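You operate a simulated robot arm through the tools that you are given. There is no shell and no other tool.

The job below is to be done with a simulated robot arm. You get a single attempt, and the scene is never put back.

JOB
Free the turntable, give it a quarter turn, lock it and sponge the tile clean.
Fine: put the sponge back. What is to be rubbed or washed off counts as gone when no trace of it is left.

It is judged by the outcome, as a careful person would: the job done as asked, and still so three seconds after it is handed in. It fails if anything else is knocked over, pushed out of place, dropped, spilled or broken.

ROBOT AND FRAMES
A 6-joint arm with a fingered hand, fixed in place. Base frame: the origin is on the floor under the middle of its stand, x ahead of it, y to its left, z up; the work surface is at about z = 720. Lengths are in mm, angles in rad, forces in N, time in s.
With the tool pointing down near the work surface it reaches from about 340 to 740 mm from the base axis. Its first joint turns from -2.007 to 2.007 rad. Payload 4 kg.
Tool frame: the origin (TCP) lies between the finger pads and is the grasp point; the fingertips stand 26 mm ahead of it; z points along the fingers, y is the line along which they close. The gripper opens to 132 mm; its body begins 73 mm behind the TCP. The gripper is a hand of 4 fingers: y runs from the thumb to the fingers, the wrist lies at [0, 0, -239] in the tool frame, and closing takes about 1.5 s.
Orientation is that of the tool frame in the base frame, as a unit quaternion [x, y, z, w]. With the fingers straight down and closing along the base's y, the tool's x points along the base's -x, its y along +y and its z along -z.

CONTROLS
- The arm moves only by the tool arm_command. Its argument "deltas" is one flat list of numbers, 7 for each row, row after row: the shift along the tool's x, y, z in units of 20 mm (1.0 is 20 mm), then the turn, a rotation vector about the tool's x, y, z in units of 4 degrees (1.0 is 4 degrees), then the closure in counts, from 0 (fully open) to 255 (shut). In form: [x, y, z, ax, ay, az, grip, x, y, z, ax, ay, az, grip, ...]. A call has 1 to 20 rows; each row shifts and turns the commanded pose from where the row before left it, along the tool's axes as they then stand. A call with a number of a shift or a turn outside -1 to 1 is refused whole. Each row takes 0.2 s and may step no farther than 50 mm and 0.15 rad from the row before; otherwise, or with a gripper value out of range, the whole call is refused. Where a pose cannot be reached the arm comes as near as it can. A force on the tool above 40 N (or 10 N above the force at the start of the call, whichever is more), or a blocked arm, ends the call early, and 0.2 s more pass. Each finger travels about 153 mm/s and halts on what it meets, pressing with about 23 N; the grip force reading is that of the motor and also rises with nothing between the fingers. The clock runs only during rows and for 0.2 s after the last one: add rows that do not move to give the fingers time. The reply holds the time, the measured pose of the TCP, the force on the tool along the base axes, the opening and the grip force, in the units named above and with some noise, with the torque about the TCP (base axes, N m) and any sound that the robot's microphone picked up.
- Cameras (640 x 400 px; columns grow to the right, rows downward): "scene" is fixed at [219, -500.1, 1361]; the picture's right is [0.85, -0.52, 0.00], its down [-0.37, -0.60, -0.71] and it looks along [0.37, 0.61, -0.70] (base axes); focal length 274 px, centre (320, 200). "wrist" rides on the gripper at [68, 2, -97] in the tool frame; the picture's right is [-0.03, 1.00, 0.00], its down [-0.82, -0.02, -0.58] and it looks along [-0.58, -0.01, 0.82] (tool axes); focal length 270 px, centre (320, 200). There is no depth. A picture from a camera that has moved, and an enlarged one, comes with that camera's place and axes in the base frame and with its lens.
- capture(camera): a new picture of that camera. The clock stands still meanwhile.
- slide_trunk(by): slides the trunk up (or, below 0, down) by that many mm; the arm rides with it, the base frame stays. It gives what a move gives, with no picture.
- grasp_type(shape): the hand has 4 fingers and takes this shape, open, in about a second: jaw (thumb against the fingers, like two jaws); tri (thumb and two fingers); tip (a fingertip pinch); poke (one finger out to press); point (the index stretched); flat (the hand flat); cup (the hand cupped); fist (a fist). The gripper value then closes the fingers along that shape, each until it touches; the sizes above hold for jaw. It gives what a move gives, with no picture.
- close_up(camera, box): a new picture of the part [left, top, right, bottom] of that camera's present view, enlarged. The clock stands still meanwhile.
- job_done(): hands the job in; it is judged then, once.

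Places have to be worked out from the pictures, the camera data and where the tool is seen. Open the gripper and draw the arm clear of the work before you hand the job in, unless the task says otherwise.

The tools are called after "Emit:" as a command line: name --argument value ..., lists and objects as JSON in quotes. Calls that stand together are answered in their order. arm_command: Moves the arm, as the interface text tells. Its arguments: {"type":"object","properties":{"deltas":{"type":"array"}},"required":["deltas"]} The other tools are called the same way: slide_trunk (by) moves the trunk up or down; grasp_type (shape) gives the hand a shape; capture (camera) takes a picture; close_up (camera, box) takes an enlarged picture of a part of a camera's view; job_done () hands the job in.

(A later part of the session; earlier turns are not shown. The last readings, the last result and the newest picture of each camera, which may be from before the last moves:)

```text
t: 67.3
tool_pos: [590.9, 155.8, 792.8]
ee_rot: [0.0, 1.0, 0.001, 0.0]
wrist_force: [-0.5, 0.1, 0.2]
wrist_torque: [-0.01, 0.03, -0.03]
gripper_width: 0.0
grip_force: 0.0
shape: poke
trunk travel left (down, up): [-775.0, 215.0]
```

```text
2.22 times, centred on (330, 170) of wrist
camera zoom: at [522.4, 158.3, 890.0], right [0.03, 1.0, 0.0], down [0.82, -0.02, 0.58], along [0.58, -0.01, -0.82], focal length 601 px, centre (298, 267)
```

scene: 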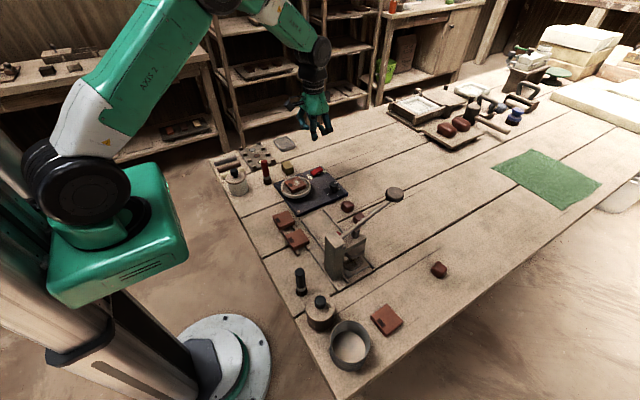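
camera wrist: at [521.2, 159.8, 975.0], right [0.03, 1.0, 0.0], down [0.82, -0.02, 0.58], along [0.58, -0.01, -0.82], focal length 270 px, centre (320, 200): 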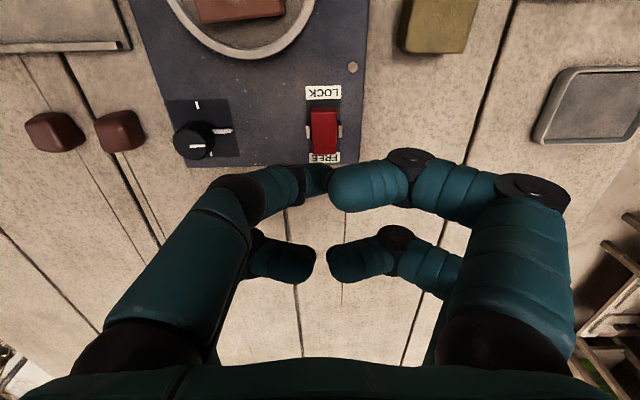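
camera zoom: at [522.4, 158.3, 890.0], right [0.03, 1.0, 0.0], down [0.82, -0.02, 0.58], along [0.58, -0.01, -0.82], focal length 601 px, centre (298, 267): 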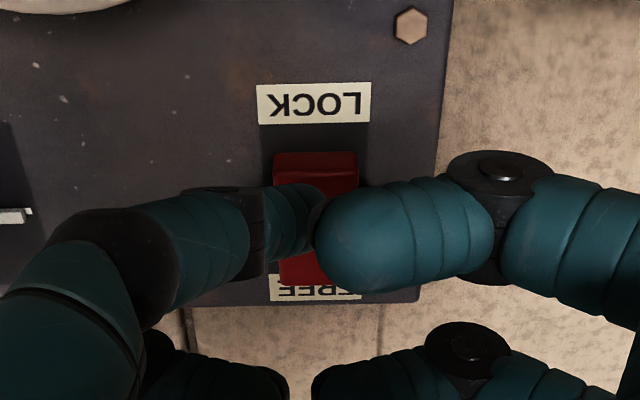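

The finger is about 5 mm right of the rocker's middle, so I shift 4.5 mm left first and then press down in small steps.

Emit:
arm_command --deltas '[0, 0.22, 0, 0, 0, 0, 0, 0, 0, 0.3, 0, 0, 0, 0, 0, 0, 0.2, 0, 0, 0, 0, 0, 0, 0.2, 0, 0, 0, 0, 0, 0, 0.2, 0, 0, 0, 0, 0, 0, 0.2, 0, 0, 0, 0, 0, 0, 0.15, 0, 0, 0, 0, 0, 0, 0, 0, 0, 0, 0]'

Emit:
close_up --camera "scene" --box '[280, 140, 360, 205]'

Emit:
close_up --camera "wrist" --box '[220, 80, 440, 260]'

```text
t: 69.1
tool_pos: [590.4, 158.2, 772.5]
ee_rot: [0.0, 1.0, 0.001, 0.004]
wrist_force: [-7.7, -4.3, 25.3]
wrist_torque: [-0.11, 0.22, 0.02]
gripper_width: 0.0
grip_force: 0.0
shape: poke
trunk travel left (down, up): [-775.0, 215.0]
stopped in row 8: the force on the tool passed its limit at 41 N (the readings are from after the stop); the commanded pose is now the measured one
```

```text
6.15 times, centred on (320, 172) of scene
camera zoom: at [219.0, -500.1, 1361.0], right [0.85, -0.52, 0.0], down [-0.37, -0.6, -0.71], along [0.37, 0.61, -0.7], focal length 1684 px, centre (320, 369)
```

zoom: 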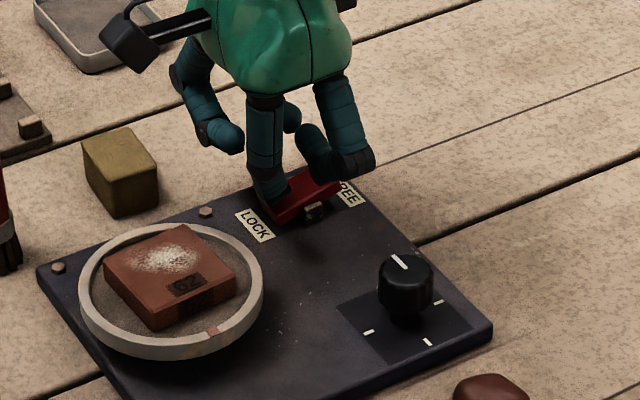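

```text
2.22 times, centred on (330, 170) of wrist
camera zoom: at [520.7, 161.5, 869.9], right [0.03, 1.0, 0.0], down [0.81, -0.02, 0.58], along [0.58, -0.01, -0.81], focal length 601 px, centre (298, 267)
```

zoom: 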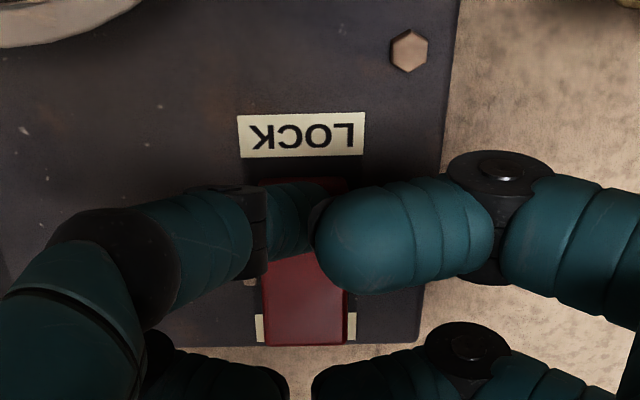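

The rocker has tipped back: the FREE end is up again. I rise and confirm that it stays locked and that everything else is in place.

Emit:
arm_command --deltas '[0, 0, -0.5, 0, 0, 0, 0, 0, 0, -0.8, 0, 0, 0, 0, 0, 0, -1, 0, 0, 0, 0, 0, 0, -1, 0, 0, 0, 0, 0, 0, -1, 0, 0, 0, 0, 0, 0, -1, 0, 0, 0, 0, 0, 0, 0, 0, 0, 0, 0]'

Emit:
close_up --camera "scene" --box '[250, 150, 350, 225]'

Emit:
capture --camera "wrist"

```text
t: 70.7
tool_pos: [590.1, 161.5, 875.9]
ee_rot: [0.0, 1.0, 0.0, 0.003]
wrist_force: [0.4, -0.2, 0.2]
wrist_torque: [-0.01, -0.02, -0.03]
gripper_width: 0.2
grip_force: 0.1
shape: poke
trunk travel left (down, up): [-775.0, 215.0]
```

```text
5.33 times, centred on (300, 188) of scene
camera zoom: at [219.0, -500.1, 1361.0], right [0.85, -0.52, 0.0], down [-0.37, -0.6, -0.71], along [0.37, 0.61, -0.7], focal length 1459 px, centre (427, 267)
```

zoom: 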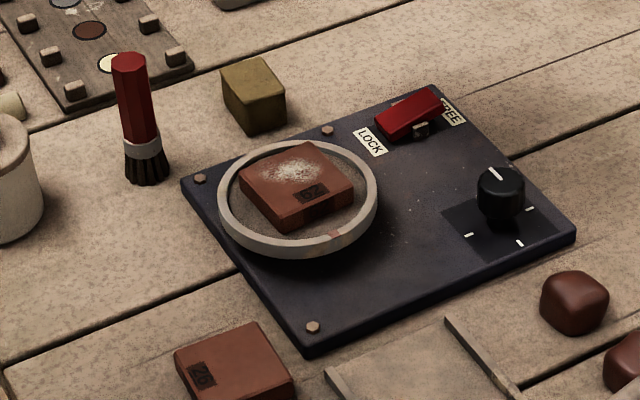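

```text
taken
camera wrist: at [520.9, 163.9, 972.4], right [0.03, 1.0, 0.0], down [0.81, -0.02, 0.58], along [0.58, -0.01, -0.81], focal length 270 px, centre (320, 200)
```

wrist: 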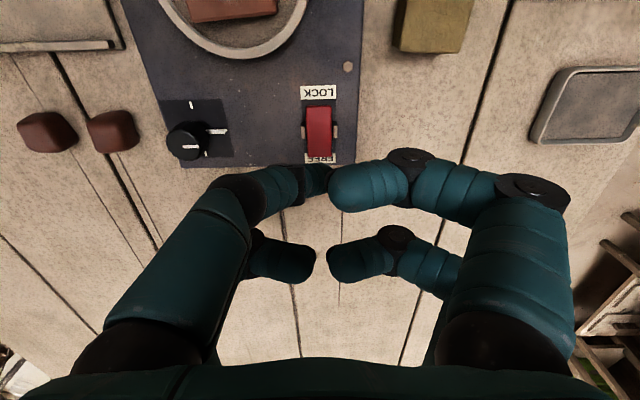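

Locked again, with the turntable still at the quarter turn and nothing else moved. Now the sponge: I go over it at this height, turning the hand by -90° so that the fingers close along x, well away from the panel edge and the brush.

Emit:
grasp_type --shape "jaw"

Emit:
arm_command --deltas '[0.58, 0.826, 0, 0, 0, 0, 60, 0.58, 0.826, 0, 0, 0, 0, 100, 0.58, 0.826, 0, 0, 0, 0, 100, 0.58, 0.826, 0, 0, 0, 0, 100, 0.58, 0.826, 0, 0, 0, 0, 100, 0, 0, 0, 0, 0, -1, 100, 0, 0, 0, 0, 0, -1, 100, 0, 0, 0, 0, 0, -1, 100, 0, 0, 0, 0, 0, -1, 100, 0, 0, 0, 0, 0, -1, 100, 0, 0, 0, 0, 0, -1, 100, 0, 0, 0, 0, 0, -1, 100, 0, 0, 0, 0, 0, -1, 100, 0, 0, 0, 0, 0, -1, 100, 0, 0, 0, 0, 0, -1, 100, 0, 0, 0, 0, 0, -1, 100, 0, 0, 0, 0, 0, -1, 100, 0, 0, 0, 0, 0, 0, 100]'

Emit:
arm_command --deltas '[0, 0, 0, 0, 0, -1, 100, 0, 0, 0, 0, 0, -1, 100, 0, 0, 0, 0, 0, -1, 100, 0, 0, 0, 0, 0, -1, 100, 0, 0, 0, 0, 0, -1, 100, 0, 0, 0, 0, 0, -1, 100, 0, 0, 0, 0, 0, -1, 100, 0, 0, 0, 0, 0, -1, 100, 0, 0, 0, 0, 0, -1, 100, 0, 0, 0, 0, 0, -1, 100, 0, 0, 0, 0, 0, -0.5, 100, 0, 0, 0, 0, 0, 0, 100]'

Emit:
capture --camera "wrist"

Emit:
close_up --camera "wrist" --box '[220, 60, 420, 200]'

Emit:
close_up --camera "scene" --box '[240, 120, 340, 200]'

```text
t: 71.6
tool_pos: [588.5, 161.6, 875.3]
ee_rot: [-0.001, 1.0, 0.0, 0.002]
wrist_force: [-0.3, 0.0, -0.2]
wrist_torque: [0.03, -0.02, -0.01]
gripper_width: 131.8
grip_force: 0.1
shape: jaw
trunk travel left (down, up): [-775.0, 215.0]
```

```text
t: 75.4
tool_pos: [532.2, 240.9, 876.0]
ee_rot: [-0.406, 0.914, 0.0, 0.003]
wrist_force: [-0.6, -0.2, -0.1]
wrist_torque: [0.03, -0.01, 0.0]
gripper_width: 80.5
grip_force: 0.1
shape: jaw
trunk travel left (down, up): [-775.0, 215.0]
```

```text
t: 78.0
tool_pos: [533.0, 241.0, 874.4]
ee_rot: [-0.707, 0.707, -0.001, 0.001]
wrist_force: [0.0, 0.2, 0.0]
wrist_torque: [-0.01, -0.01, -0.01]
gripper_width: 81.1
grip_force: 0.1
shape: jaw
trunk travel left (down, up): [-775.0, 215.0]
```

```text
taken
camera wrist: at [529.9, 173.6, 971.7], right [-1.0, 0.03, 0.0], down [0.02, 0.82, 0.58], along [0.02, 0.58, -0.82], focal length 270 px, centre (320, 200)
```

wrist: 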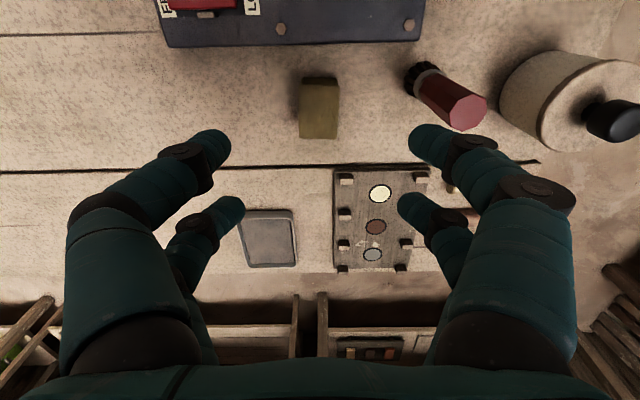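

```text
2.86 times, centred on (320, 130) of wrist
camera zoom: at [529.9, 173.6, 971.7], right [-1.0, 0.03, 0.0], down [0.02, 0.82, 0.58], along [0.02, 0.58, -0.82], focal length 772 px, centre (320, 400)
```

zoom: 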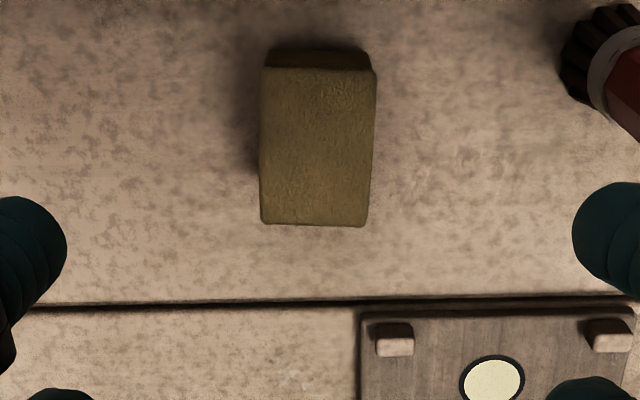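

```text
5.00 times, centred on (290, 160) of scene
camera zoom: at [219.0, -500.1, 1361.0], right [0.85, -0.52, 0.0], down [-0.37, -0.6, -0.71], along [0.37, 0.61, -0.7], focal length 1368 px, centre (470, 400)
```

zoom: 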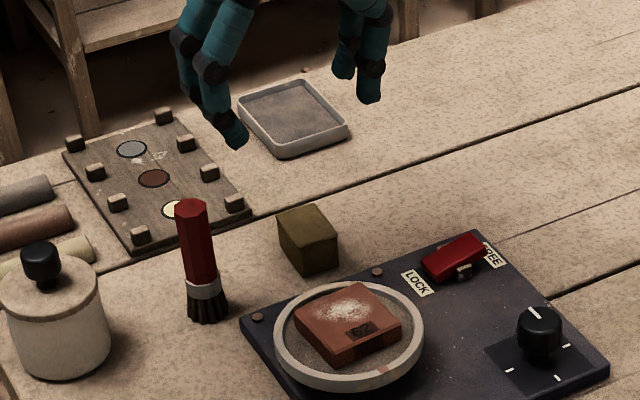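

The sponge is about 31 (x) × 45 (y) × 27 mm high, centred near (532.5, 243), and the fingers will close along its narrow side. At a 50 mm opening the outer knuckles clear the brush (at (442, 224)) by over 15 mm, so I lower to z≈790 and check.

Emit:
arm_command --deltas '[-0.075, -0.03, 0, 0, 0, 0, 130, 0, 0, 0, 0, 0, 0, 159, 0, 0, 1, 0, 0, 0, 159, 0, 0, 1, 0, 0, 0, 159, 0, 0, 1, 0, 0, 0, 159, 0, 0, 1, 0, 0, 0, 159, 0, 0, 0, 0, 0, 0, 159]'

Emit:
capture --camera "wrist"

Emit:
close_up --camera "scene" --box '[240, 120, 340, 200]'

```text
t: 79.6
tool_pos: [534.2, 243.5, 795.6]
ee_rot: [-0.707, 0.707, -0.001, 0.002]
wrist_force: [-0.1, -0.1, 0.1]
wrist_torque: [-0.02, -0.01, -0.02]
gripper_width: 50.0
grip_force: 0.1
shape: jaw
trunk travel left (down, up): [-775.0, 215.0]
```

```text
taken
camera wrist: at [532.4, 176.2, 891.8], right [-1.0, 0.03, 0.0], down [0.02, 0.82, 0.58], along [0.02, 0.58, -0.82], focal length 270 px, centre (320, 200)
```

wrist: 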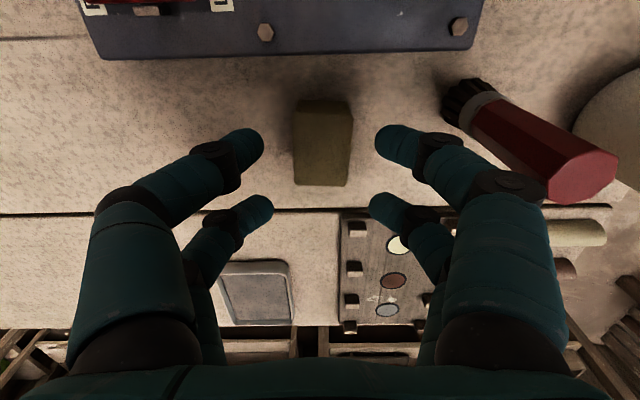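

```text
5.00 times, centred on (290, 160) of scene
camera zoom: at [219.0, -500.1, 1361.0], right [0.85, -0.52, 0.0], down [-0.37, -0.6, -0.71], along [0.37, 0.61, -0.7], focal length 1368 px, centre (470, 400)
```

zoom: 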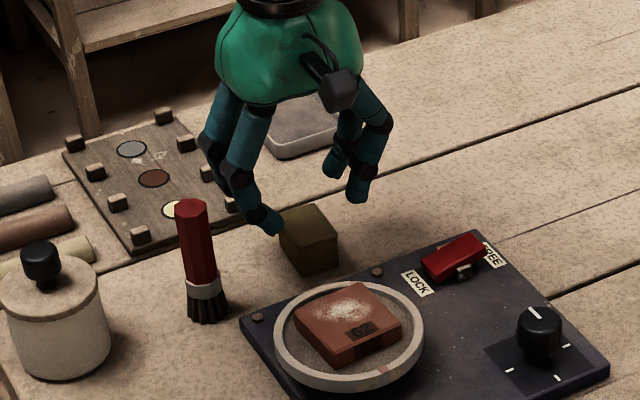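

There is about 15 mm of room between the knuckle and the brush, and the sponge is centred within 2 mm. I correct that, lower the last 38 mm and close on the sponge with the fingertips about 10 mm above the table.

Emit:
arm_command --deltas '[0, 0.09, 0.6, 0, 0, 0, 159, 0, 0, 0.6, 0, 0, 0, 159, 0, 0, 0.5, 0, 0, 0, 159, 0, 0, 0.2, 0, 0, 0, 159, 0, 0, 0, 0, 0, 0, 159]'

Emit:
capture --camera "wrist"

Emit:
close_up --camera "scene" --box '[240, 120, 340, 200]'

```text
t: 80.8
tool_pos: [533.5, 244.2, 757.7]
ee_rot: [0.707, -0.707, 0.002, -0.003]
wrist_force: [0.1, -0.3, 0.7]
wrist_torque: [0.0, 0.01, -0.01]
gripper_width: 50.0
grip_force: 0.0
shape: jaw
trunk travel left (down, up): [-775.0, 215.0]
```

```text
taken
camera wrist: at [530.7, 176.5, 854.6], right [-1.0, 0.03, 0.0], down [0.02, 0.82, 0.58], along [0.02, 0.58, -0.82], focal length 270 px, centre (320, 200)
```

wrist: 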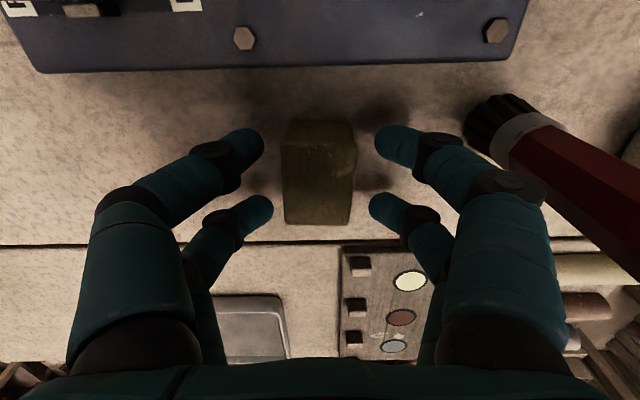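

```text
5.00 times, centred on (290, 160) of scene
camera zoom: at [219.0, -500.1, 1361.0], right [0.85, -0.52, 0.0], down [-0.37, -0.6, -0.71], along [0.37, 0.61, -0.7], focal length 1368 px, centre (470, 400)
```

zoom: 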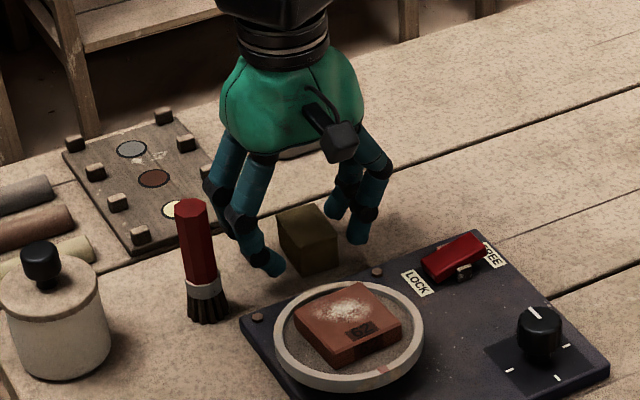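

The fingers flank the sponge evenly. I close on it.

Emit:
arm_command --deltas '[0, 0, 0, 0, 0, 0, 175, 0, 0, 0, 0, 0, 0, 190, 0, 0, 0, 0, 0, 0, 205, 0, 0, 0, 0, 0, 0, 225, 0, 0, 0, 0, 0, 0, 255, 0, 0, 0, 0, 0, 0, 255, 0, 0, 0, 0, 0, 0, 255]'

Emit:
capture --camera "wrist"

Emit:
close_up --camera "scene" --box '[240, 120, 340, 200]'

```text
t: 82.4
tool_pos: [532.4, 244.3, 758.6]
ee_rot: [-0.707, 0.707, -0.001, 0.001]
wrist_force: [-0.2, -0.6, 0.7]
wrist_torque: [0.02, 0.0, -0.02]
gripper_width: 27.4
grip_force: 22.2
shape: jaw
trunk travel left (down, up): [-775.0, 215.0]
```

```text
taken
camera wrist: at [530.6, 176.6, 854.6], right [-1.0, 0.03, 0.0], down [0.02, 0.82, 0.58], along [0.02, 0.58, -0.82], focal length 270 px, centre (320, 200)
```

wrist: 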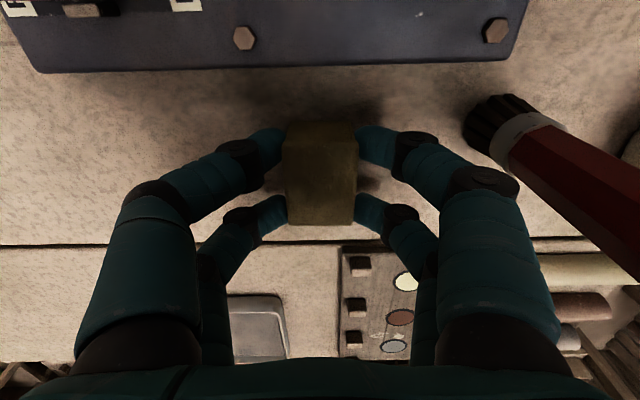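

```text
5.00 times, centred on (290, 160) of scene
camera zoom: at [219.0, -500.1, 1361.0], right [0.85, -0.52, 0.0], down [-0.37, -0.6, -0.71], along [0.37, 0.61, -0.7], focal length 1368 px, centre (470, 400)
```

zoom: 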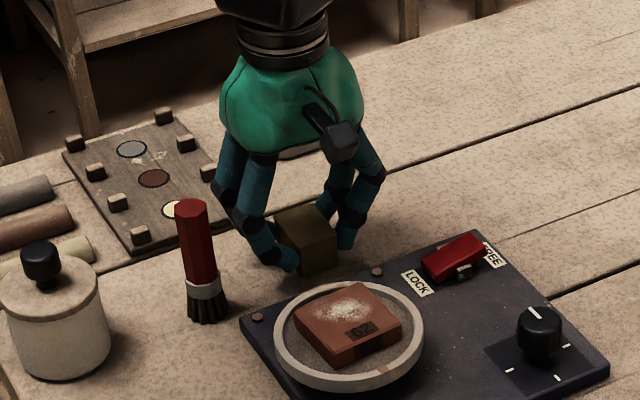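

The sponge is held (27 mm, 22 N). I lift it 120 mm straight up and move to where the wrist camera sees the tile ahead of the sponge, counting the moves so I can bring it back to the same spot.

Emit:
arm_command --deltas '[0, 0, -0.5, 0, 0, 0, 255, 0, 0, -0.5, 0, 0, 0, 255, 0, 0, -1, 0, 0, 0, 255, 0, 0, -1, 0, 0, 0, 255, 0, 0, -1, 0, 0, 0, 255, 0, 0, -1, 0, 0, 0, 255, 0, 0, -1, 0, 0, 0, 255, 0.94, 0.33, 0, 0, 0, 0, 255, 0.94, 0.33, 0, 0, 0, 0, 255, 0.94, 0.33, 0, 0, 0, 0, 255, 0.94, 0.33, 0, 0, 0, 0, 255, 0.94, 0.33, 0, 0, 0, 0, 255, 0, 0, 0, 0, 0, 0, 255]'

Emit:
capture --camera "wrist"

Emit:
close_up --camera "wrist" --box '[220, 0, 420, 140]'

Emit:
close_up --camera "scene" --box '[240, 120, 340, 210]'

```text
t: 85.2
tool_pos: [500.5, 148.8, 878.3]
ee_rot: [0.707, -0.707, 0.001, -0.002]
wrist_force: [0.6, -0.2, -0.9]
wrist_torque: [0.02, 0.01, 0.04]
gripper_width: 27.4
grip_force: 22.7
shape: jaw
trunk travel left (down, up): [-775.0, 215.0]
```

```text
taken
camera wrist: at [497.8, 81.4, 975.5], right [-1.0, 0.03, 0.0], down [0.02, 0.82, 0.58], along [0.02, 0.58, -0.82], focal length 270 px, centre (320, 200)
```

wrist: 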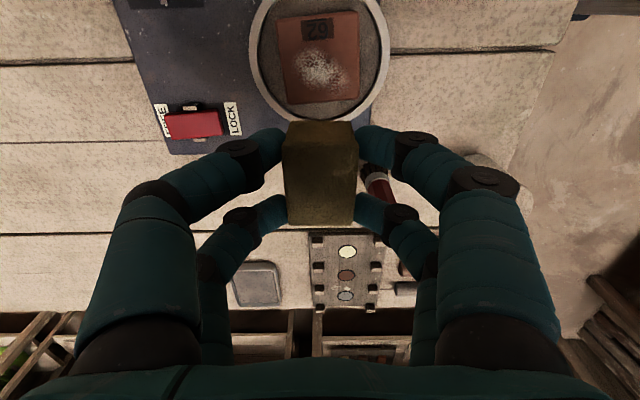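

```text
2.86 times, centred on (320, 70) of wrist
camera zoom: at [497.8, 81.4, 975.5], right [-1.0, 0.03, 0.0], down [0.02, 0.82, 0.58], along [0.02, 0.58, -0.82], focal length 772 px, centre (320, 571)
```

zoom: 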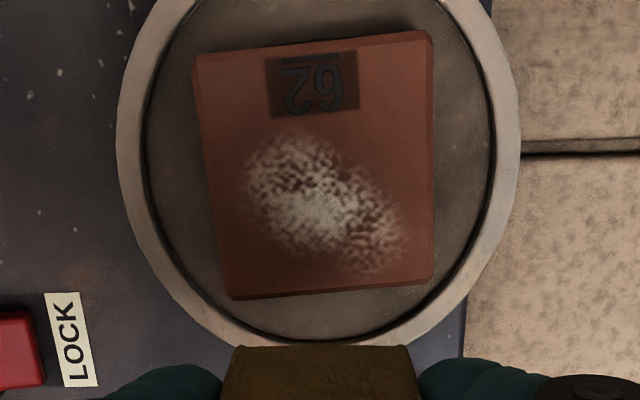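

```text
4.44 times, centred on (290, 165) of scene
camera zoom: at [219.0, -500.1, 1361.0], right [0.85, -0.52, 0.0], down [-0.37, -0.6, -0.71], along [0.37, 0.61, -0.7], focal length 1216 px, centre (453, 356)
```

zoom: 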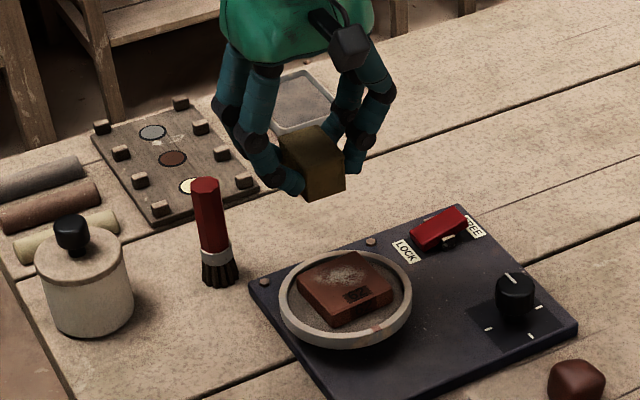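

The tile top (about 51 mm square, centre (498, 109), top z≈775) has its white stain spanning about x 478–518, y 99–134. I bring the sponge over it, with its underside about 15 mm above the tile.

Emit:
arm_command --deltas '[0.575, 0.042, 0, 0, 0, 0, 255, 0.575, 0.042, 0, 0, 0, 0, 255, 0.575, 0.042, 0.4, 0, 0, 0, 255, 0, 0, 1, 0, 0, 0, 255, 0, 0, 1, 0, 0, 0, 255, 0, 0, 0, 0, 0, 0, 255]'

Emit:
capture --camera "wrist"

Emit:
close_up --camera "wrist" --box '[220, 40, 420, 240]'

Emit:
close_up --camera "scene" --box '[250, 140, 340, 210]'

```text
t: 86.6
tool_pos: [496.9, 114.1, 829.8]
ee_rot: [0.707, -0.707, 0.001, -0.001]
wrist_force: [0.4, -0.5, -1.0]
wrist_torque: [-0.02, -0.06, 0.01]
gripper_width: 27.4
grip_force: 22.8
shape: jaw
trunk travel left (down, up): [-775.0, 215.0]
```

```text
taken
camera wrist: at [494.8, 46.8, 926.3], right [-1.0, 0.03, 0.0], down [0.02, 0.82, 0.58], along [0.02, 0.58, -0.82], focal length 270 px, centre (320, 200)
```

wrist: 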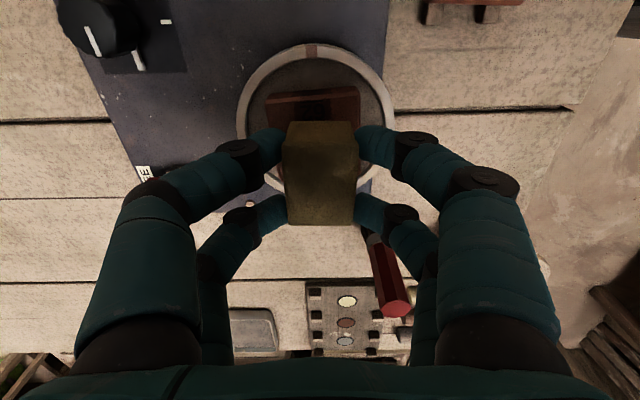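

```text
2.00 times, centred on (320, 140) of wrist
camera zoom: at [494.8, 46.8, 926.3], right [-1.0, 0.03, 0.0], down [0.02, 0.82, 0.58], along [0.02, 0.58, -0.82], focal length 541 px, centre (320, 320)
```

zoom: 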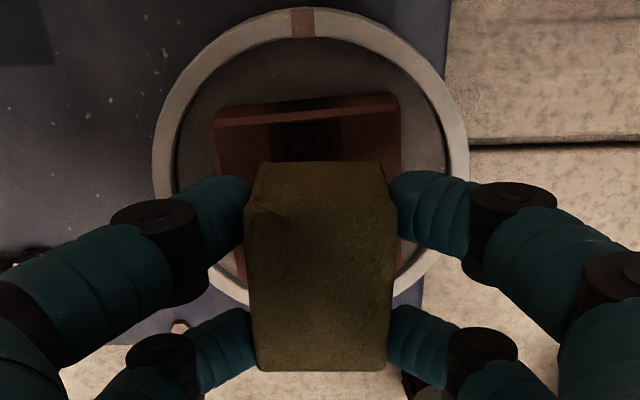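

```text
5.71 times, centred on (295, 175) of scene
camera zoom: at [219.0, -500.1, 1361.0], right [0.85, -0.52, 0.0], down [-0.37, -0.6, -0.71], along [0.37, 0.61, -0.7], focal length 1563 px, centre (463, 343)
```

zoom: 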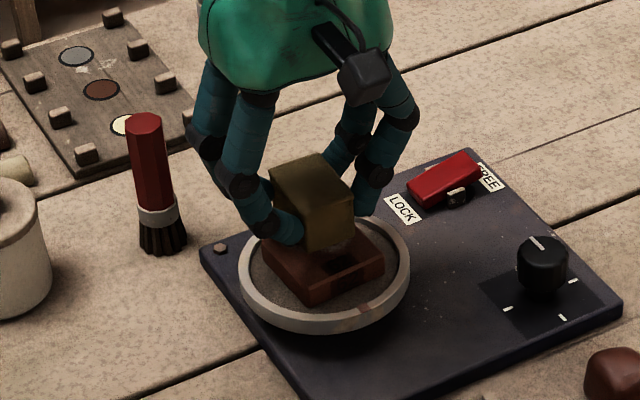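

The tile's top edge by this view may be nearer z≈780, so contact is expected at TCP z≈815–820. I lower in small steps and watch the force.

Emit:
arm_command --deltas '[0, 0, 0.1, 0, 0, 0, 255, 0, 0, 0.1, 0, 0, 0, 255, 0, 0, 0.1, 0, 0, 0, 255, 0, 0, 0, 0, 0, 0, 255]'

Emit:
arm_command --deltas '[0, 0, 0.1, 0, 0, 0, 255, 0, 0, 0.1, 0, 0, 0, 255, 0, 0, 0, 0, 0, 0, 255]'

Emit:
close_up --camera "scene" --box '[260, 150, 330, 205]'

```text
t: 87.6
tool_pos: [495.9, 115.7, 823.2]
ee_rot: [0.707, -0.707, 0.001, -0.002]
wrist_force: [-0.9, -0.4, -0.4]
wrist_torque: [0.01, -0.01, 0.02]
gripper_width: 27.5
grip_force: 23.1
shape: jaw
trunk travel left (down, up): [-775.0, 215.0]
```

```text
t: 88.4
tool_pos: [496.3, 116.1, 818.7]
ee_rot: [0.707, -0.707, 0.001, -0.001]
wrist_force: [-0.1, -0.5, -0.7]
wrist_torque: [0.0, 0.0, 0.02]
gripper_width: 27.2
grip_force: 23.0
shape: jaw
trunk travel left (down, up): [-775.0, 215.0]
```

```text
7.27 times, centred on (295, 178) of scene
camera zoom: at [219.0, -500.1, 1361.0], right [0.85, -0.52, 0.0], down [-0.37, -0.6, -0.71], along [0.37, 0.61, -0.7], focal length 1990 px, centre (502, 364)
```

zoom: 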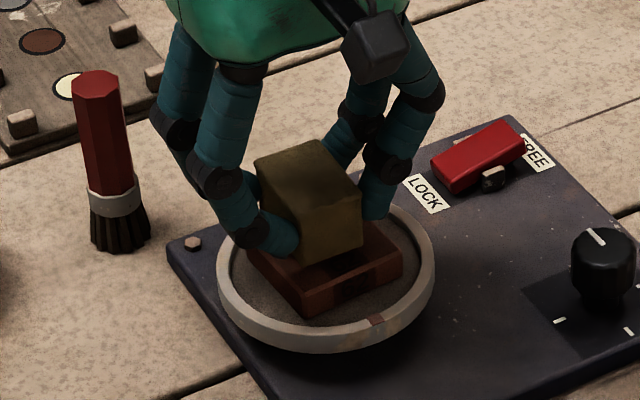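

No contact yet at z≈819. I go on in 2 mm steps.

Emit:
arm_command --deltas '[0, 0, 0.1, 0, 0, 0, 255, 0, 0, 0, 0, 0, 0, 255]'

Emit:
arm_command --deltas '[0, 0, 0.1, 0, 0, 0, 255, 0, 0, 0, 0, 0, 0, 255]'

```text
t: 89.0
tool_pos: [495.8, 115.0, 817.6]
ee_rot: [-0.707, 0.707, -0.001, 0.001]
wrist_force: [0.4, 0.1, -0.7]
wrist_torque: [0.02, 0.01, -0.02]
gripper_width: 27.2
grip_force: 23.2
shape: jaw
trunk travel left (down, up): [-775.0, 215.0]
```

```text
t: 89.6
tool_pos: [498.3, 114.9, 814.1]
ee_rot: [-0.707, 0.707, -0.002, 0.001]
wrist_force: [-0.4, -0.1, 0.8]
wrist_torque: [-0.04, -0.02, -0.01]
gripper_width: 27.4
grip_force: 22.6
shape: jaw
trunk travel left (down, up): [-775.0, 215.0]
```

Still almost no force at z≈815. I continue in small steps.

Emit:
arm_command --deltas '[0, 0, 0.08, 0, 0, 0, 255, 0, 0, 0, 0, 0, 0, 255]'

Emit:
arm_command --deltas '[0, 0, 0.08, 0, 0, 0, 255, 0, 0, 0, 0, 0, 0, 255]'

```text
t: 90.2
tool_pos: [495.6, 115.2, 814.5]
ee_rot: [0.707, -0.707, 0.002, -0.002]
wrist_force: [-0.5, -0.6, 6.8]
wrist_torque: [-0.08, -0.01, -0.01]
gripper_width: 27.5
grip_force: 22.9
shape: jaw
trunk travel left (down, up): [-775.0, 215.0]
```

```text
t: 90.8
tool_pos: [495.7, 115.0, 814.2]
ee_rot: [-0.707, 0.708, -0.002, 0.004]
wrist_force: [1.5, -0.2, 25.6]
wrist_torque: [-0.1, -0.06, 0.02]
gripper_width: 28.2
grip_force: 23.4
shape: jaw
trunk travel left (down, up): [-775.0, 215.0]
```

Contact is at TCP z≈814.5; the force is now 26 N. I ease off about 1.4 mm to press lightly, then make a first short stroke (±6 mm in x) and look at whether the tile stays put.

Emit:
arm_command --deltas '[0, 0, -0.07, 0, 0, 0, 255, 0, 0, 0, 0, 0, 0, 255]'

Emit:
arm_command --deltas '[0, -0.1, 0, 0, 0, 0, 255, 0, -0.1, 0, 0, 0, 0, 255, 0, -0.1, 0, 0, 0, 0, 255, 0, 0.1, 0, 0, 0, 0, 255, 0, 0.1, 0, 0, 0, 0, 255, 0, 0.1, 0, 0, 0, 0, 255, 0, 0.1, 0, 0, 0, 0, 255, 0, 0.1, 0, 0, 0, 0, 255, 0, 0.1, 0, 0, 0, 0, 255, 0, 0, 0, 0, 0, 0, 255]'

Emit:
close_up --camera "wrist" --box '[220, 40, 420, 240]'

Emit:
close_up --camera "scene" --box '[260, 150, 330, 205]'

```text
t: 91.4
tool_pos: [495.6, 115.4, 813.5]
ee_rot: [0.707, -0.707, 0.001, -0.003]
wrist_force: [2.3, -2.1, 21.7]
wrist_torque: [-0.14, -0.13, 0.0]
gripper_width: 28.1
grip_force: 22.7
shape: jaw
trunk travel left (down, up): [-775.0, 215.0]
```

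```text
t: 93.6
tool_pos: [491.6, 113.2, 813.6]
ee_rot: [0.708, -0.707, 0.003, -0.003]
wrist_force: [8.8, -0.3, 12.1]
wrist_torque: [-0.05, -0.19, 0.06]
gripper_width: 28.4
grip_force: 22.8
shape: jaw
trunk travel left (down, up): [-775.0, 215.0]
```

```text
2.00 times, centred on (320, 140) of wrist
camera zoom: at [489.4, 47.3, 911.0], right [-1.0, 0.03, -0.01], down [0.02, 0.82, 0.58], along [0.02, 0.58, -0.82], focal length 541 px, centre (320, 320)
```

zoom: 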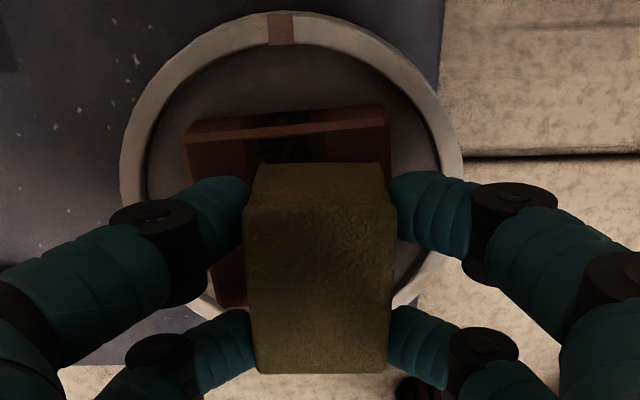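

```text
7.27 times, centred on (295, 178) of scene
camera zoom: at [219.0, -500.1, 1361.0], right [0.85, -0.52, 0.0], down [-0.37, -0.6, -0.71], along [0.37, 0.61, -0.7], focal length 1990 px, centre (502, 364)
```

zoom: 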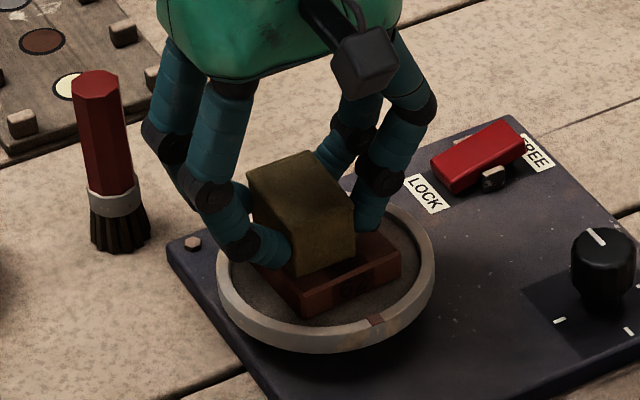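

The tile holds still under about 12 N, so rubbing works. I make wider strokes across the stained area.

Emit:
arm_command --deltas '[0, -0.15, 0, 0, 0, 0, 255, 0, -0.15, 0, 0, 0, 0, 255, 0, -0.15, 0, 0, 0, 0, 255, 0, -0.15, 0, 0, 0, 0, 255, 0, -0.15, 0, 0, 0, 0, 255, 0, -0.15, 0, 0, 0, 0, 255, 0, 0.15, 0, 0, 0, 0, 255, 0, 0.15, 0, 0, 0, 0, 255, 0, 0.15, 0, 0, 0, 0, 255, 0, 0.15, 0, 0, 0, 0, 255, 0, 0.15, 0, 0, 0, 0, 255, 0, 0.15, 0, 0, 0, 0, 255, 0.15, 0, 0, 0, 0, 0, 255, 0.15, 0, 0, 0, 0, 0, 255, 0, -0.15, 0, 0, 0, 0, 255, 0, -0.15, 0, 0, 0, 0, 255, 0, -0.15, 0, 0, 0, 0, 255, 0, -0.15, 0, 0, 0, 0, 255, 0, -0.15, 0, 0, 0, 0, 255, 0, -0.15, 0, 0, 0, 0, 255]'

Emit:
close_up --camera "scene" --box '[260, 150, 330, 205]'

Emit:
close_up --camera "wrist" --box '[220, 40, 420, 240]'

```text
t: 97.8
tool_pos: [507.9, 108.9, 813.8]
ee_rot: [0.707, -0.707, 0.002, -0.002]
wrist_force: [-1.4, -0.6, 1.1]
wrist_torque: [0.01, 0.07, 0.0]
gripper_width: 28.3
grip_force: 23.2
shape: jaw
trunk travel left (down, up): [-775.0, 215.0]
```

```text
7.27 times, centred on (295, 178) of scene
camera zoom: at [219.0, -500.1, 1361.0], right [0.85, -0.52, 0.0], down [-0.37, -0.6, -0.71], along [0.37, 0.61, -0.7], focal length 1990 px, centre (502, 364)
```

zoom: 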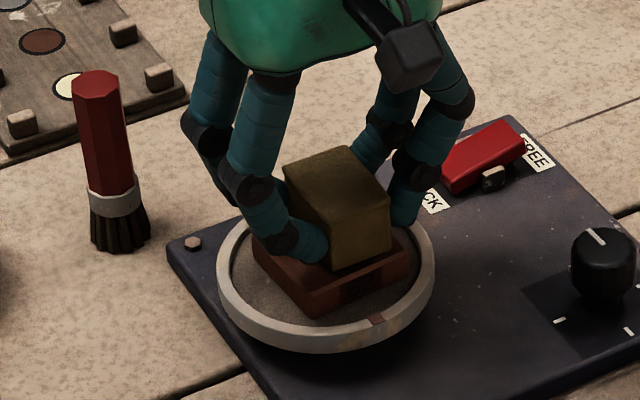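

```text
2.00 times, centred on (320, 140) of wrist
camera zoom: at [505.6, 42.5, 911.0], right [-1.0, 0.03, -0.01], down [0.02, 0.82, 0.58], along [0.02, 0.58, -0.82], focal length 541 px, centre (320, 320)
```

zoom: 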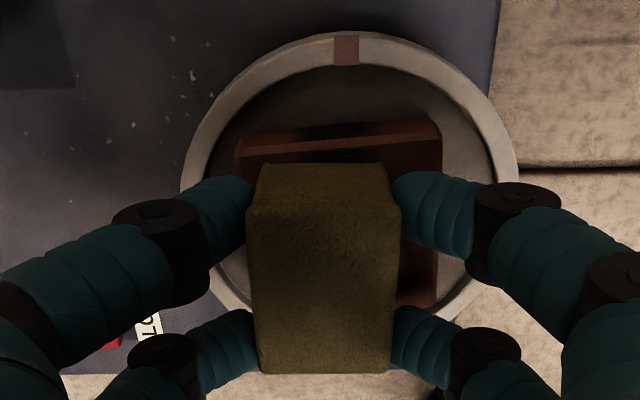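

The tile has stayed within about 1 mm. I lift the sponge and back off to see how much of the stain is left.

Emit:
arm_command --deltas '[0, 0, -0.5, 0, 0, 0, 255, 0, 0, -1, 0, 0, 0, 255, 0, 0, -1, 0, 0, 0, 255, -0.9, 0, -0.5, 0, 0, 0, 255, -0.9, 0, 0, 0, 0, 0, 255, 0, 0, 0, 0, 0, 0, 255]'

Emit:
close_up --camera "wrist" --box '[220, 0, 420, 140]'

Emit:
close_up --camera "scene" --box '[250, 140, 340, 210]'

```text
t: 99.2
tool_pos: [506.2, 143.8, 873.8]
ee_rot: [-0.707, 0.707, -0.002, 0.001]
wrist_force: [0.1, -0.9, -0.9]
wrist_torque: [0.02, -0.04, -0.04]
gripper_width: 28.1
grip_force: 22.6
shape: jaw
trunk travel left (down, up): [-775.0, 215.0]
```

```text
2.86 times, centred on (320, 70) of wrist
camera zoom: at [504.4, 77.2, 970.9], right [-1.0, 0.03, 0.0], down [0.02, 0.82, 0.58], along [0.02, 0.58, -0.82], focal length 772 px, centre (320, 571)
```

zoom: 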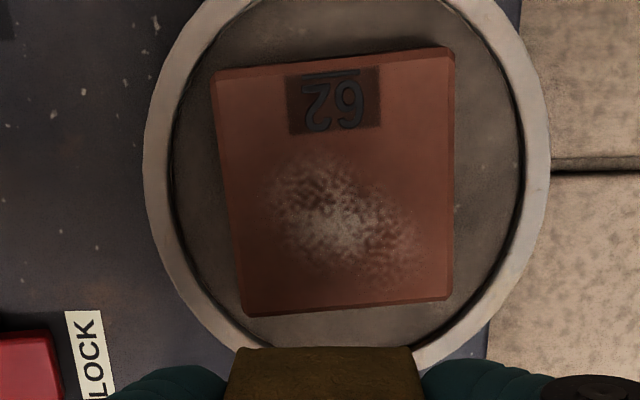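

```text
5.71 times, centred on (295, 175) of scene
camera zoom: at [219.0, -500.1, 1361.0], right [0.85, -0.52, 0.0], down [-0.37, -0.6, -0.71], along [0.37, 0.61, -0.7], focal length 1563 px, centre (463, 343)
```

zoom: 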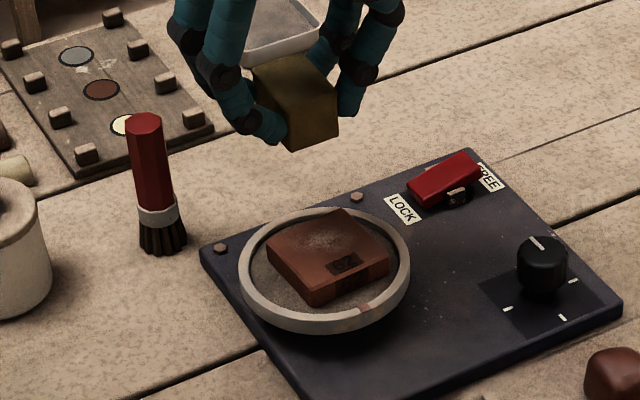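

The stain has faded evenly but is not gone; rubbing works. I go back onto the tile and rub on with light pressure and balanced strokes.

Emit:
arm_command --deltas '[0.85, 0.225, 0, 0, 0, 0, 255, 0.85, 0.225, 0, 0, 0, 0, 255, 0, 0, 1, 0, 0, 0, 255, 0, 0, 1, 0, 0, 0, 255, 0, 0, 0.8, 0, 0, 0, 255, 0, 0, 0.2, 0, 0, 0, 255, 0, 0, 0, 0, 0, 0, 255]'

Emit:
arm_command --deltas '[0, 0, 0.05, 0, 0, 0, 255, 0, 0, 0, 0, 0, 0, 255]'

```text
t: 100.8
tool_pos: [499.5, 111.2, 813.6]
ee_rot: [-0.707, 0.708, -0.002, 0.002]
wrist_force: [-0.3, 1.3, 2.9]
wrist_torque: [-0.02, 0.03, 0.0]
gripper_width: 28.1
grip_force: 22.5
shape: jaw
trunk travel left (down, up): [-775.0, 215.0]
```

```text
t: 101.4
tool_pos: [499.4, 110.3, 813.3]
ee_rot: [0.707, -0.707, 0.001, -0.003]
wrist_force: [-0.3, 2.0, 14.6]
wrist_torque: [-0.04, 0.06, -0.01]
gripper_width: 28.1
grip_force: 22.9
shape: jaw
trunk travel left (down, up): [-775.0, 215.0]
```

Contact with about 14 N. I rub back and forth ±8 mm.

Emit:
arm_command --deltas '[0, -0.2, 0, 0, 0, 0, 255, 0, -0.2, 0, 0, 0, 0, 255, 0, 0.2, 0, 0, 0, 0, 255, 0, 0.2, 0, 0, 0, 0, 255, 0, 0.2, 0, 0, 0, 0, 255, 0, 0.2, 0, 0, 0, 0, 255, 0, -0.2, 0, 0, 0, 0, 255, 0, -0.2, 0, 0, 0, 0, 255, 0, -0.2, 0, 0, 0, 0, 255, 0, -0.2, 0, 0, 0, 0, 255, 0, 0.2, 0, 0, 0, 0, 255, 0, 0.2, 0, 0, 0, 0, 255, 0, 0.2, 0, 0, 0, 0, 255, 0, 0.2, 0, 0, 0, 0, 255, 0, -0.2, 0, 0, 0, 0, 255, 0, -0.2, 0, 0, 0, 0, 255, 0, -0.2, 0, 0, 0, 0, 255, 0, -0.2, 0, 0, 0, 0, 255, 0, 0.2, 0, 0, 0, 0, 255, 0, 0.2, 0, 0, 0, 0, 255]'

Emit:
close_up --camera "scene" --box '[260, 150, 330, 205]'

Emit:
close_up --camera "wrist" --box '[220, 40, 420, 240]'

```text
t: 105.6
tool_pos: [502.0, 111.4, 812.5]
ee_rot: [-0.706, 0.708, -0.003, 0.005]
wrist_force: [6.9, -2.5, 13.1]
wrist_torque: [-0.08, -0.09, 0.01]
gripper_width: 28.8
grip_force: 22.9
shape: jaw
trunk travel left (down, up): [-775.0, 215.0]
```

```text
7.27 times, centred on (295, 178) of scene
camera zoom: at [219.0, -500.1, 1361.0], right [0.85, -0.52, 0.0], down [-0.37, -0.6, -0.71], along [0.37, 0.61, -0.7], focal length 1990 px, centre (502, 364)
```

zoom: 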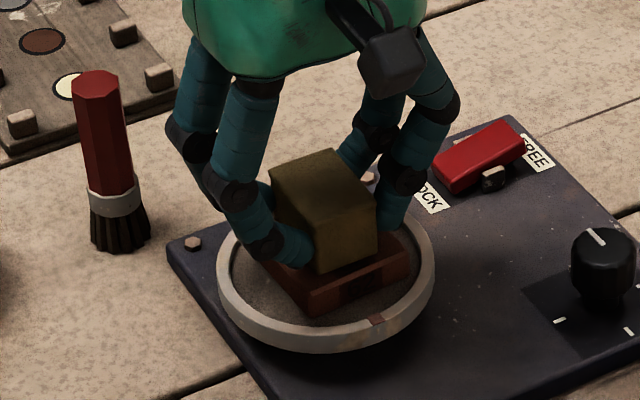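

```text
2.00 times, centred on (320, 140) of wrist
camera zoom: at [498.8, 43.8, 909.9], right [-1.0, 0.03, -0.01], down [0.02, 0.81, 0.58], along [0.02, 0.58, -0.81], focal length 541 px, centre (320, 320)
```

zoom: 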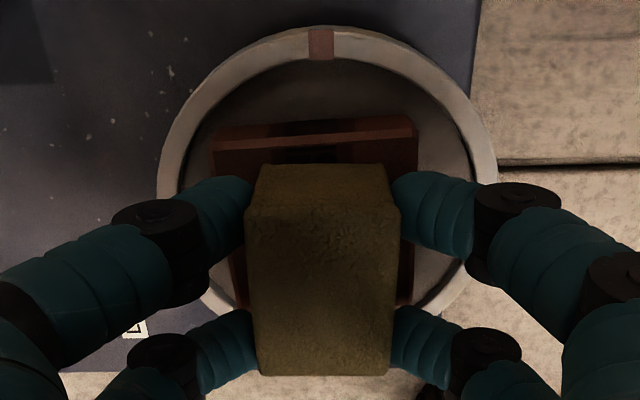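

The tile is steady. I add strokes along y to cover the far edge of the stain and further strokes along x.

Emit:
arm_command --deltas '[-0.2, 0, 0, 0, 0, 0, 255, -0.2, 0, 0, 0, 0, 0, 255, 0.2, 0, 0, 0, 0, 0, 255, 0.2, 0, 0, 0, 0, 0, 255, 0.2, 0, 0, 0, 0, 0, 255, -0.2, 0, 0, 0, 0, 0, 255, -0.2, 0, 0, 0, 0, 0, 255, -0.2, 0, 0, 0, 0, 0, 255, 0.2, 0, 0, 0, 0, 0, 255, 0.2, 0, 0, 0, 0, 0, 255, 0.2, 0, 0, 0, 0, 0, 255, -0.2, 0, 0, 0, 0, 0, 255, -0.2, 0, 0, 0, 0, 0, 255, 0, -0.2, 0, 0, 0, 0, 255, 0, -0.2, 0, 0, 0, 0, 255, 0, 0.2, 0, 0, 0, 0, 255, 0, 0.2, 0, 0, 0, 0, 255, 0, 0.2, 0, 0, 0, 0, 255, 0, 0.2, 0, 0, 0, 0, 255, 0, 0.2, 0, 0, 0, 0, 255]'

Emit:
arm_command --deltas '[0, -0.2, 0, 0, 0, 0, 255, 0, -0.2, 0, 0, 0, 0, 255, 0, -0.2, 0, 0, 0, 0, 255, 0, -0.2, 0, 0, 0, 0, 255, 0, -0.2, 0, 0, 0, 0, 255, 0, 0.2, 0, 0, 0, 0, 255, 0, 0.2, 0, 0, 0, 0, 255, 0, 0.2, 0, 0, 0, 0, 255, 0, 0.2, 0, 0, 0, 0, 255, 0, -0.2, 0, 0, 0, 0, 255, 0, -0.2, 0, 0, 0, 0, 255, 0, -0.2, 0, 0, 0, 0, 255, 0, -0.2, 0, 0, 0, 0, 255, 0, 0.2, 0, 0, 0, 0, 255, 0, 0.2, 0, 0, 0, 0, 255, 0, 0, 0, 0, 0, 0, 255]'

Emit:
close_up --camera "scene" --box '[260, 150, 330, 205]'

Emit:
close_up --camera "wrist" --box '[220, 40, 420, 240]'

```text
t: 109.8
tool_pos: [486.1, 115.1, 812.8]
ee_rot: [-0.707, 0.707, -0.001, 0.001]
wrist_force: [5.5, 0.9, 7.3]
wrist_torque: [-0.01, -0.15, -0.01]
gripper_width: 28.4
grip_force: 23.4
shape: jaw
trunk travel left (down, up): [-775.0, 215.0]
```

```text
t: 113.2
tool_pos: [498.1, 115.3, 813.3]
ee_rot: [-0.707, 0.707, -0.002, 0.002]
wrist_force: [2.6, -0.4, 4.1]
wrist_torque: [0.01, -0.08, 0.03]
gripper_width: 28.6
grip_force: 23.0
shape: jaw
trunk travel left (down, up): [-775.0, 215.0]
```

```text
7.27 times, centred on (295, 178) of scene
camera zoom: at [219.0, -500.1, 1361.0], right [0.85, -0.52, 0.0], down [-0.37, -0.6, -0.71], along [0.37, 0.61, -0.7], focal length 1990 px, centre (502, 364)
```

zoom: 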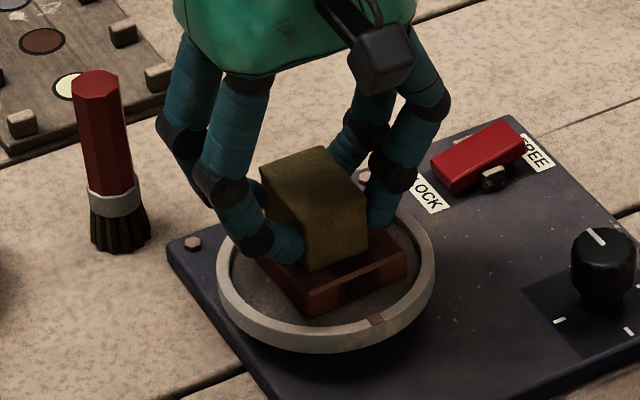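

```text
2.00 times, centred on (320, 140) of wrist
camera zoom: at [496.6, 47.7, 910.1], right [-1.0, 0.03, -0.01], down [0.02, 0.82, 0.58], along [0.02, 0.58, -0.82], focal length 541 px, centre (320, 320)
```

zoom: 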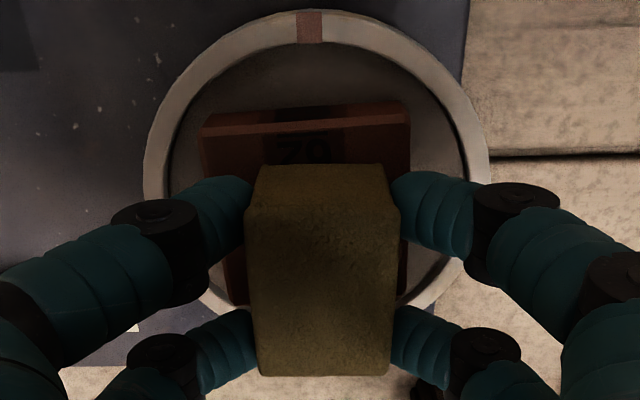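

Still steady. I lift and back off to look at the stain again.

Emit:
arm_command --deltas '[0, 0, -0.5, 0, 0, 0, 255, 0, 0, -1, 0, 0, 0, 255, 0, 0, -1, 0, 0, 0, 255, -0.9, 0, -0.5, 0, 0, 0, 255, -0.8, 0, 0, 0, 0, 0, 255, 0, 0, 0, 0, 0, 0, 255]'

Emit:
close_up --camera "wrist" --box '[220, 0, 420, 140]'

Emit:
close_up --camera "scene" --box '[250, 140, 340, 210]'

```text
t: 114.6
tool_pos: [498.2, 150.2, 871.9]
ee_rot: [0.707, -0.707, 0.001, -0.001]
wrist_force: [0.2, 0.1, 0.0]
wrist_torque: [-0.01, -0.01, -0.01]
gripper_width: 28.4
grip_force: 23.0
shape: jaw
trunk travel left (down, up): [-775.0, 215.0]
```

```text
2.86 times, centred on (320, 70) of wrist
camera zoom: at [495.9, 82.5, 969.2], right [-1.0, 0.03, 0.0], down [0.02, 0.82, 0.58], along [0.02, 0.58, -0.82], focal length 772 px, centre (320, 571)
```

zoom: 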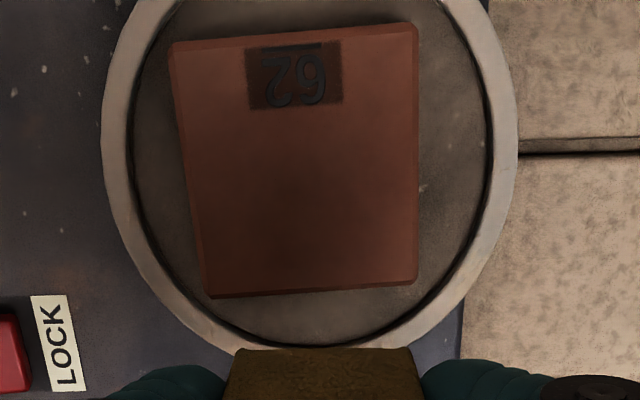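

```text
5.71 times, centred on (295, 175) of scene
camera zoom: at [219.0, -500.1, 1361.0], right [0.85, -0.52, 0.0], down [-0.37, -0.6, -0.71], along [0.37, 0.61, -0.7], focal length 1563 px, centre (463, 343)
```

zoom: 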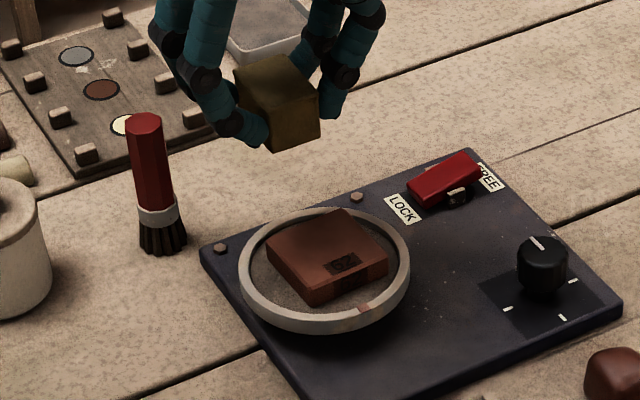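

The stain appears to be gone. I enlarge the tile surface to look for any faint trace.

Emit:
close_up --camera "wrist" --box '[270, 5, 370, 80]'

Emit:
close_up --camera "scene" --box '[280, 165, 315, 195]'

```text
5.33 times, centred on (320, 42) of wrist
camera zoom: at [495.9, 82.5, 969.2], right [-1.0, 0.03, 0.0], down [0.02, 0.82, 0.58], along [0.02, 0.58, -0.82], focal length 1442 px, centre (320, 1040)
```

zoom: 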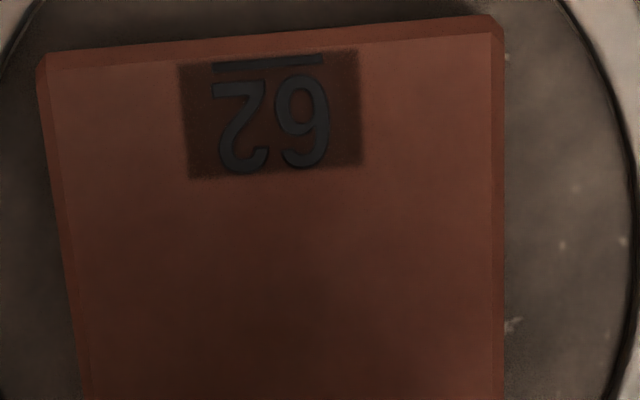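

```text
13.33 times, centred on (298, 180) of scene
camera zoom: at [219.0, -500.1, 1361.0], right [0.85, -0.52, 0.0], down [-0.37, -0.6, -0.71], along [0.37, 0.61, -0.7], focal length 3648 px, centre (620, 467)
```

zoom: 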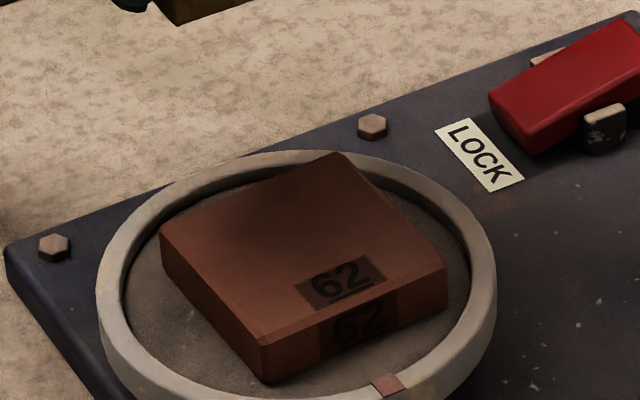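

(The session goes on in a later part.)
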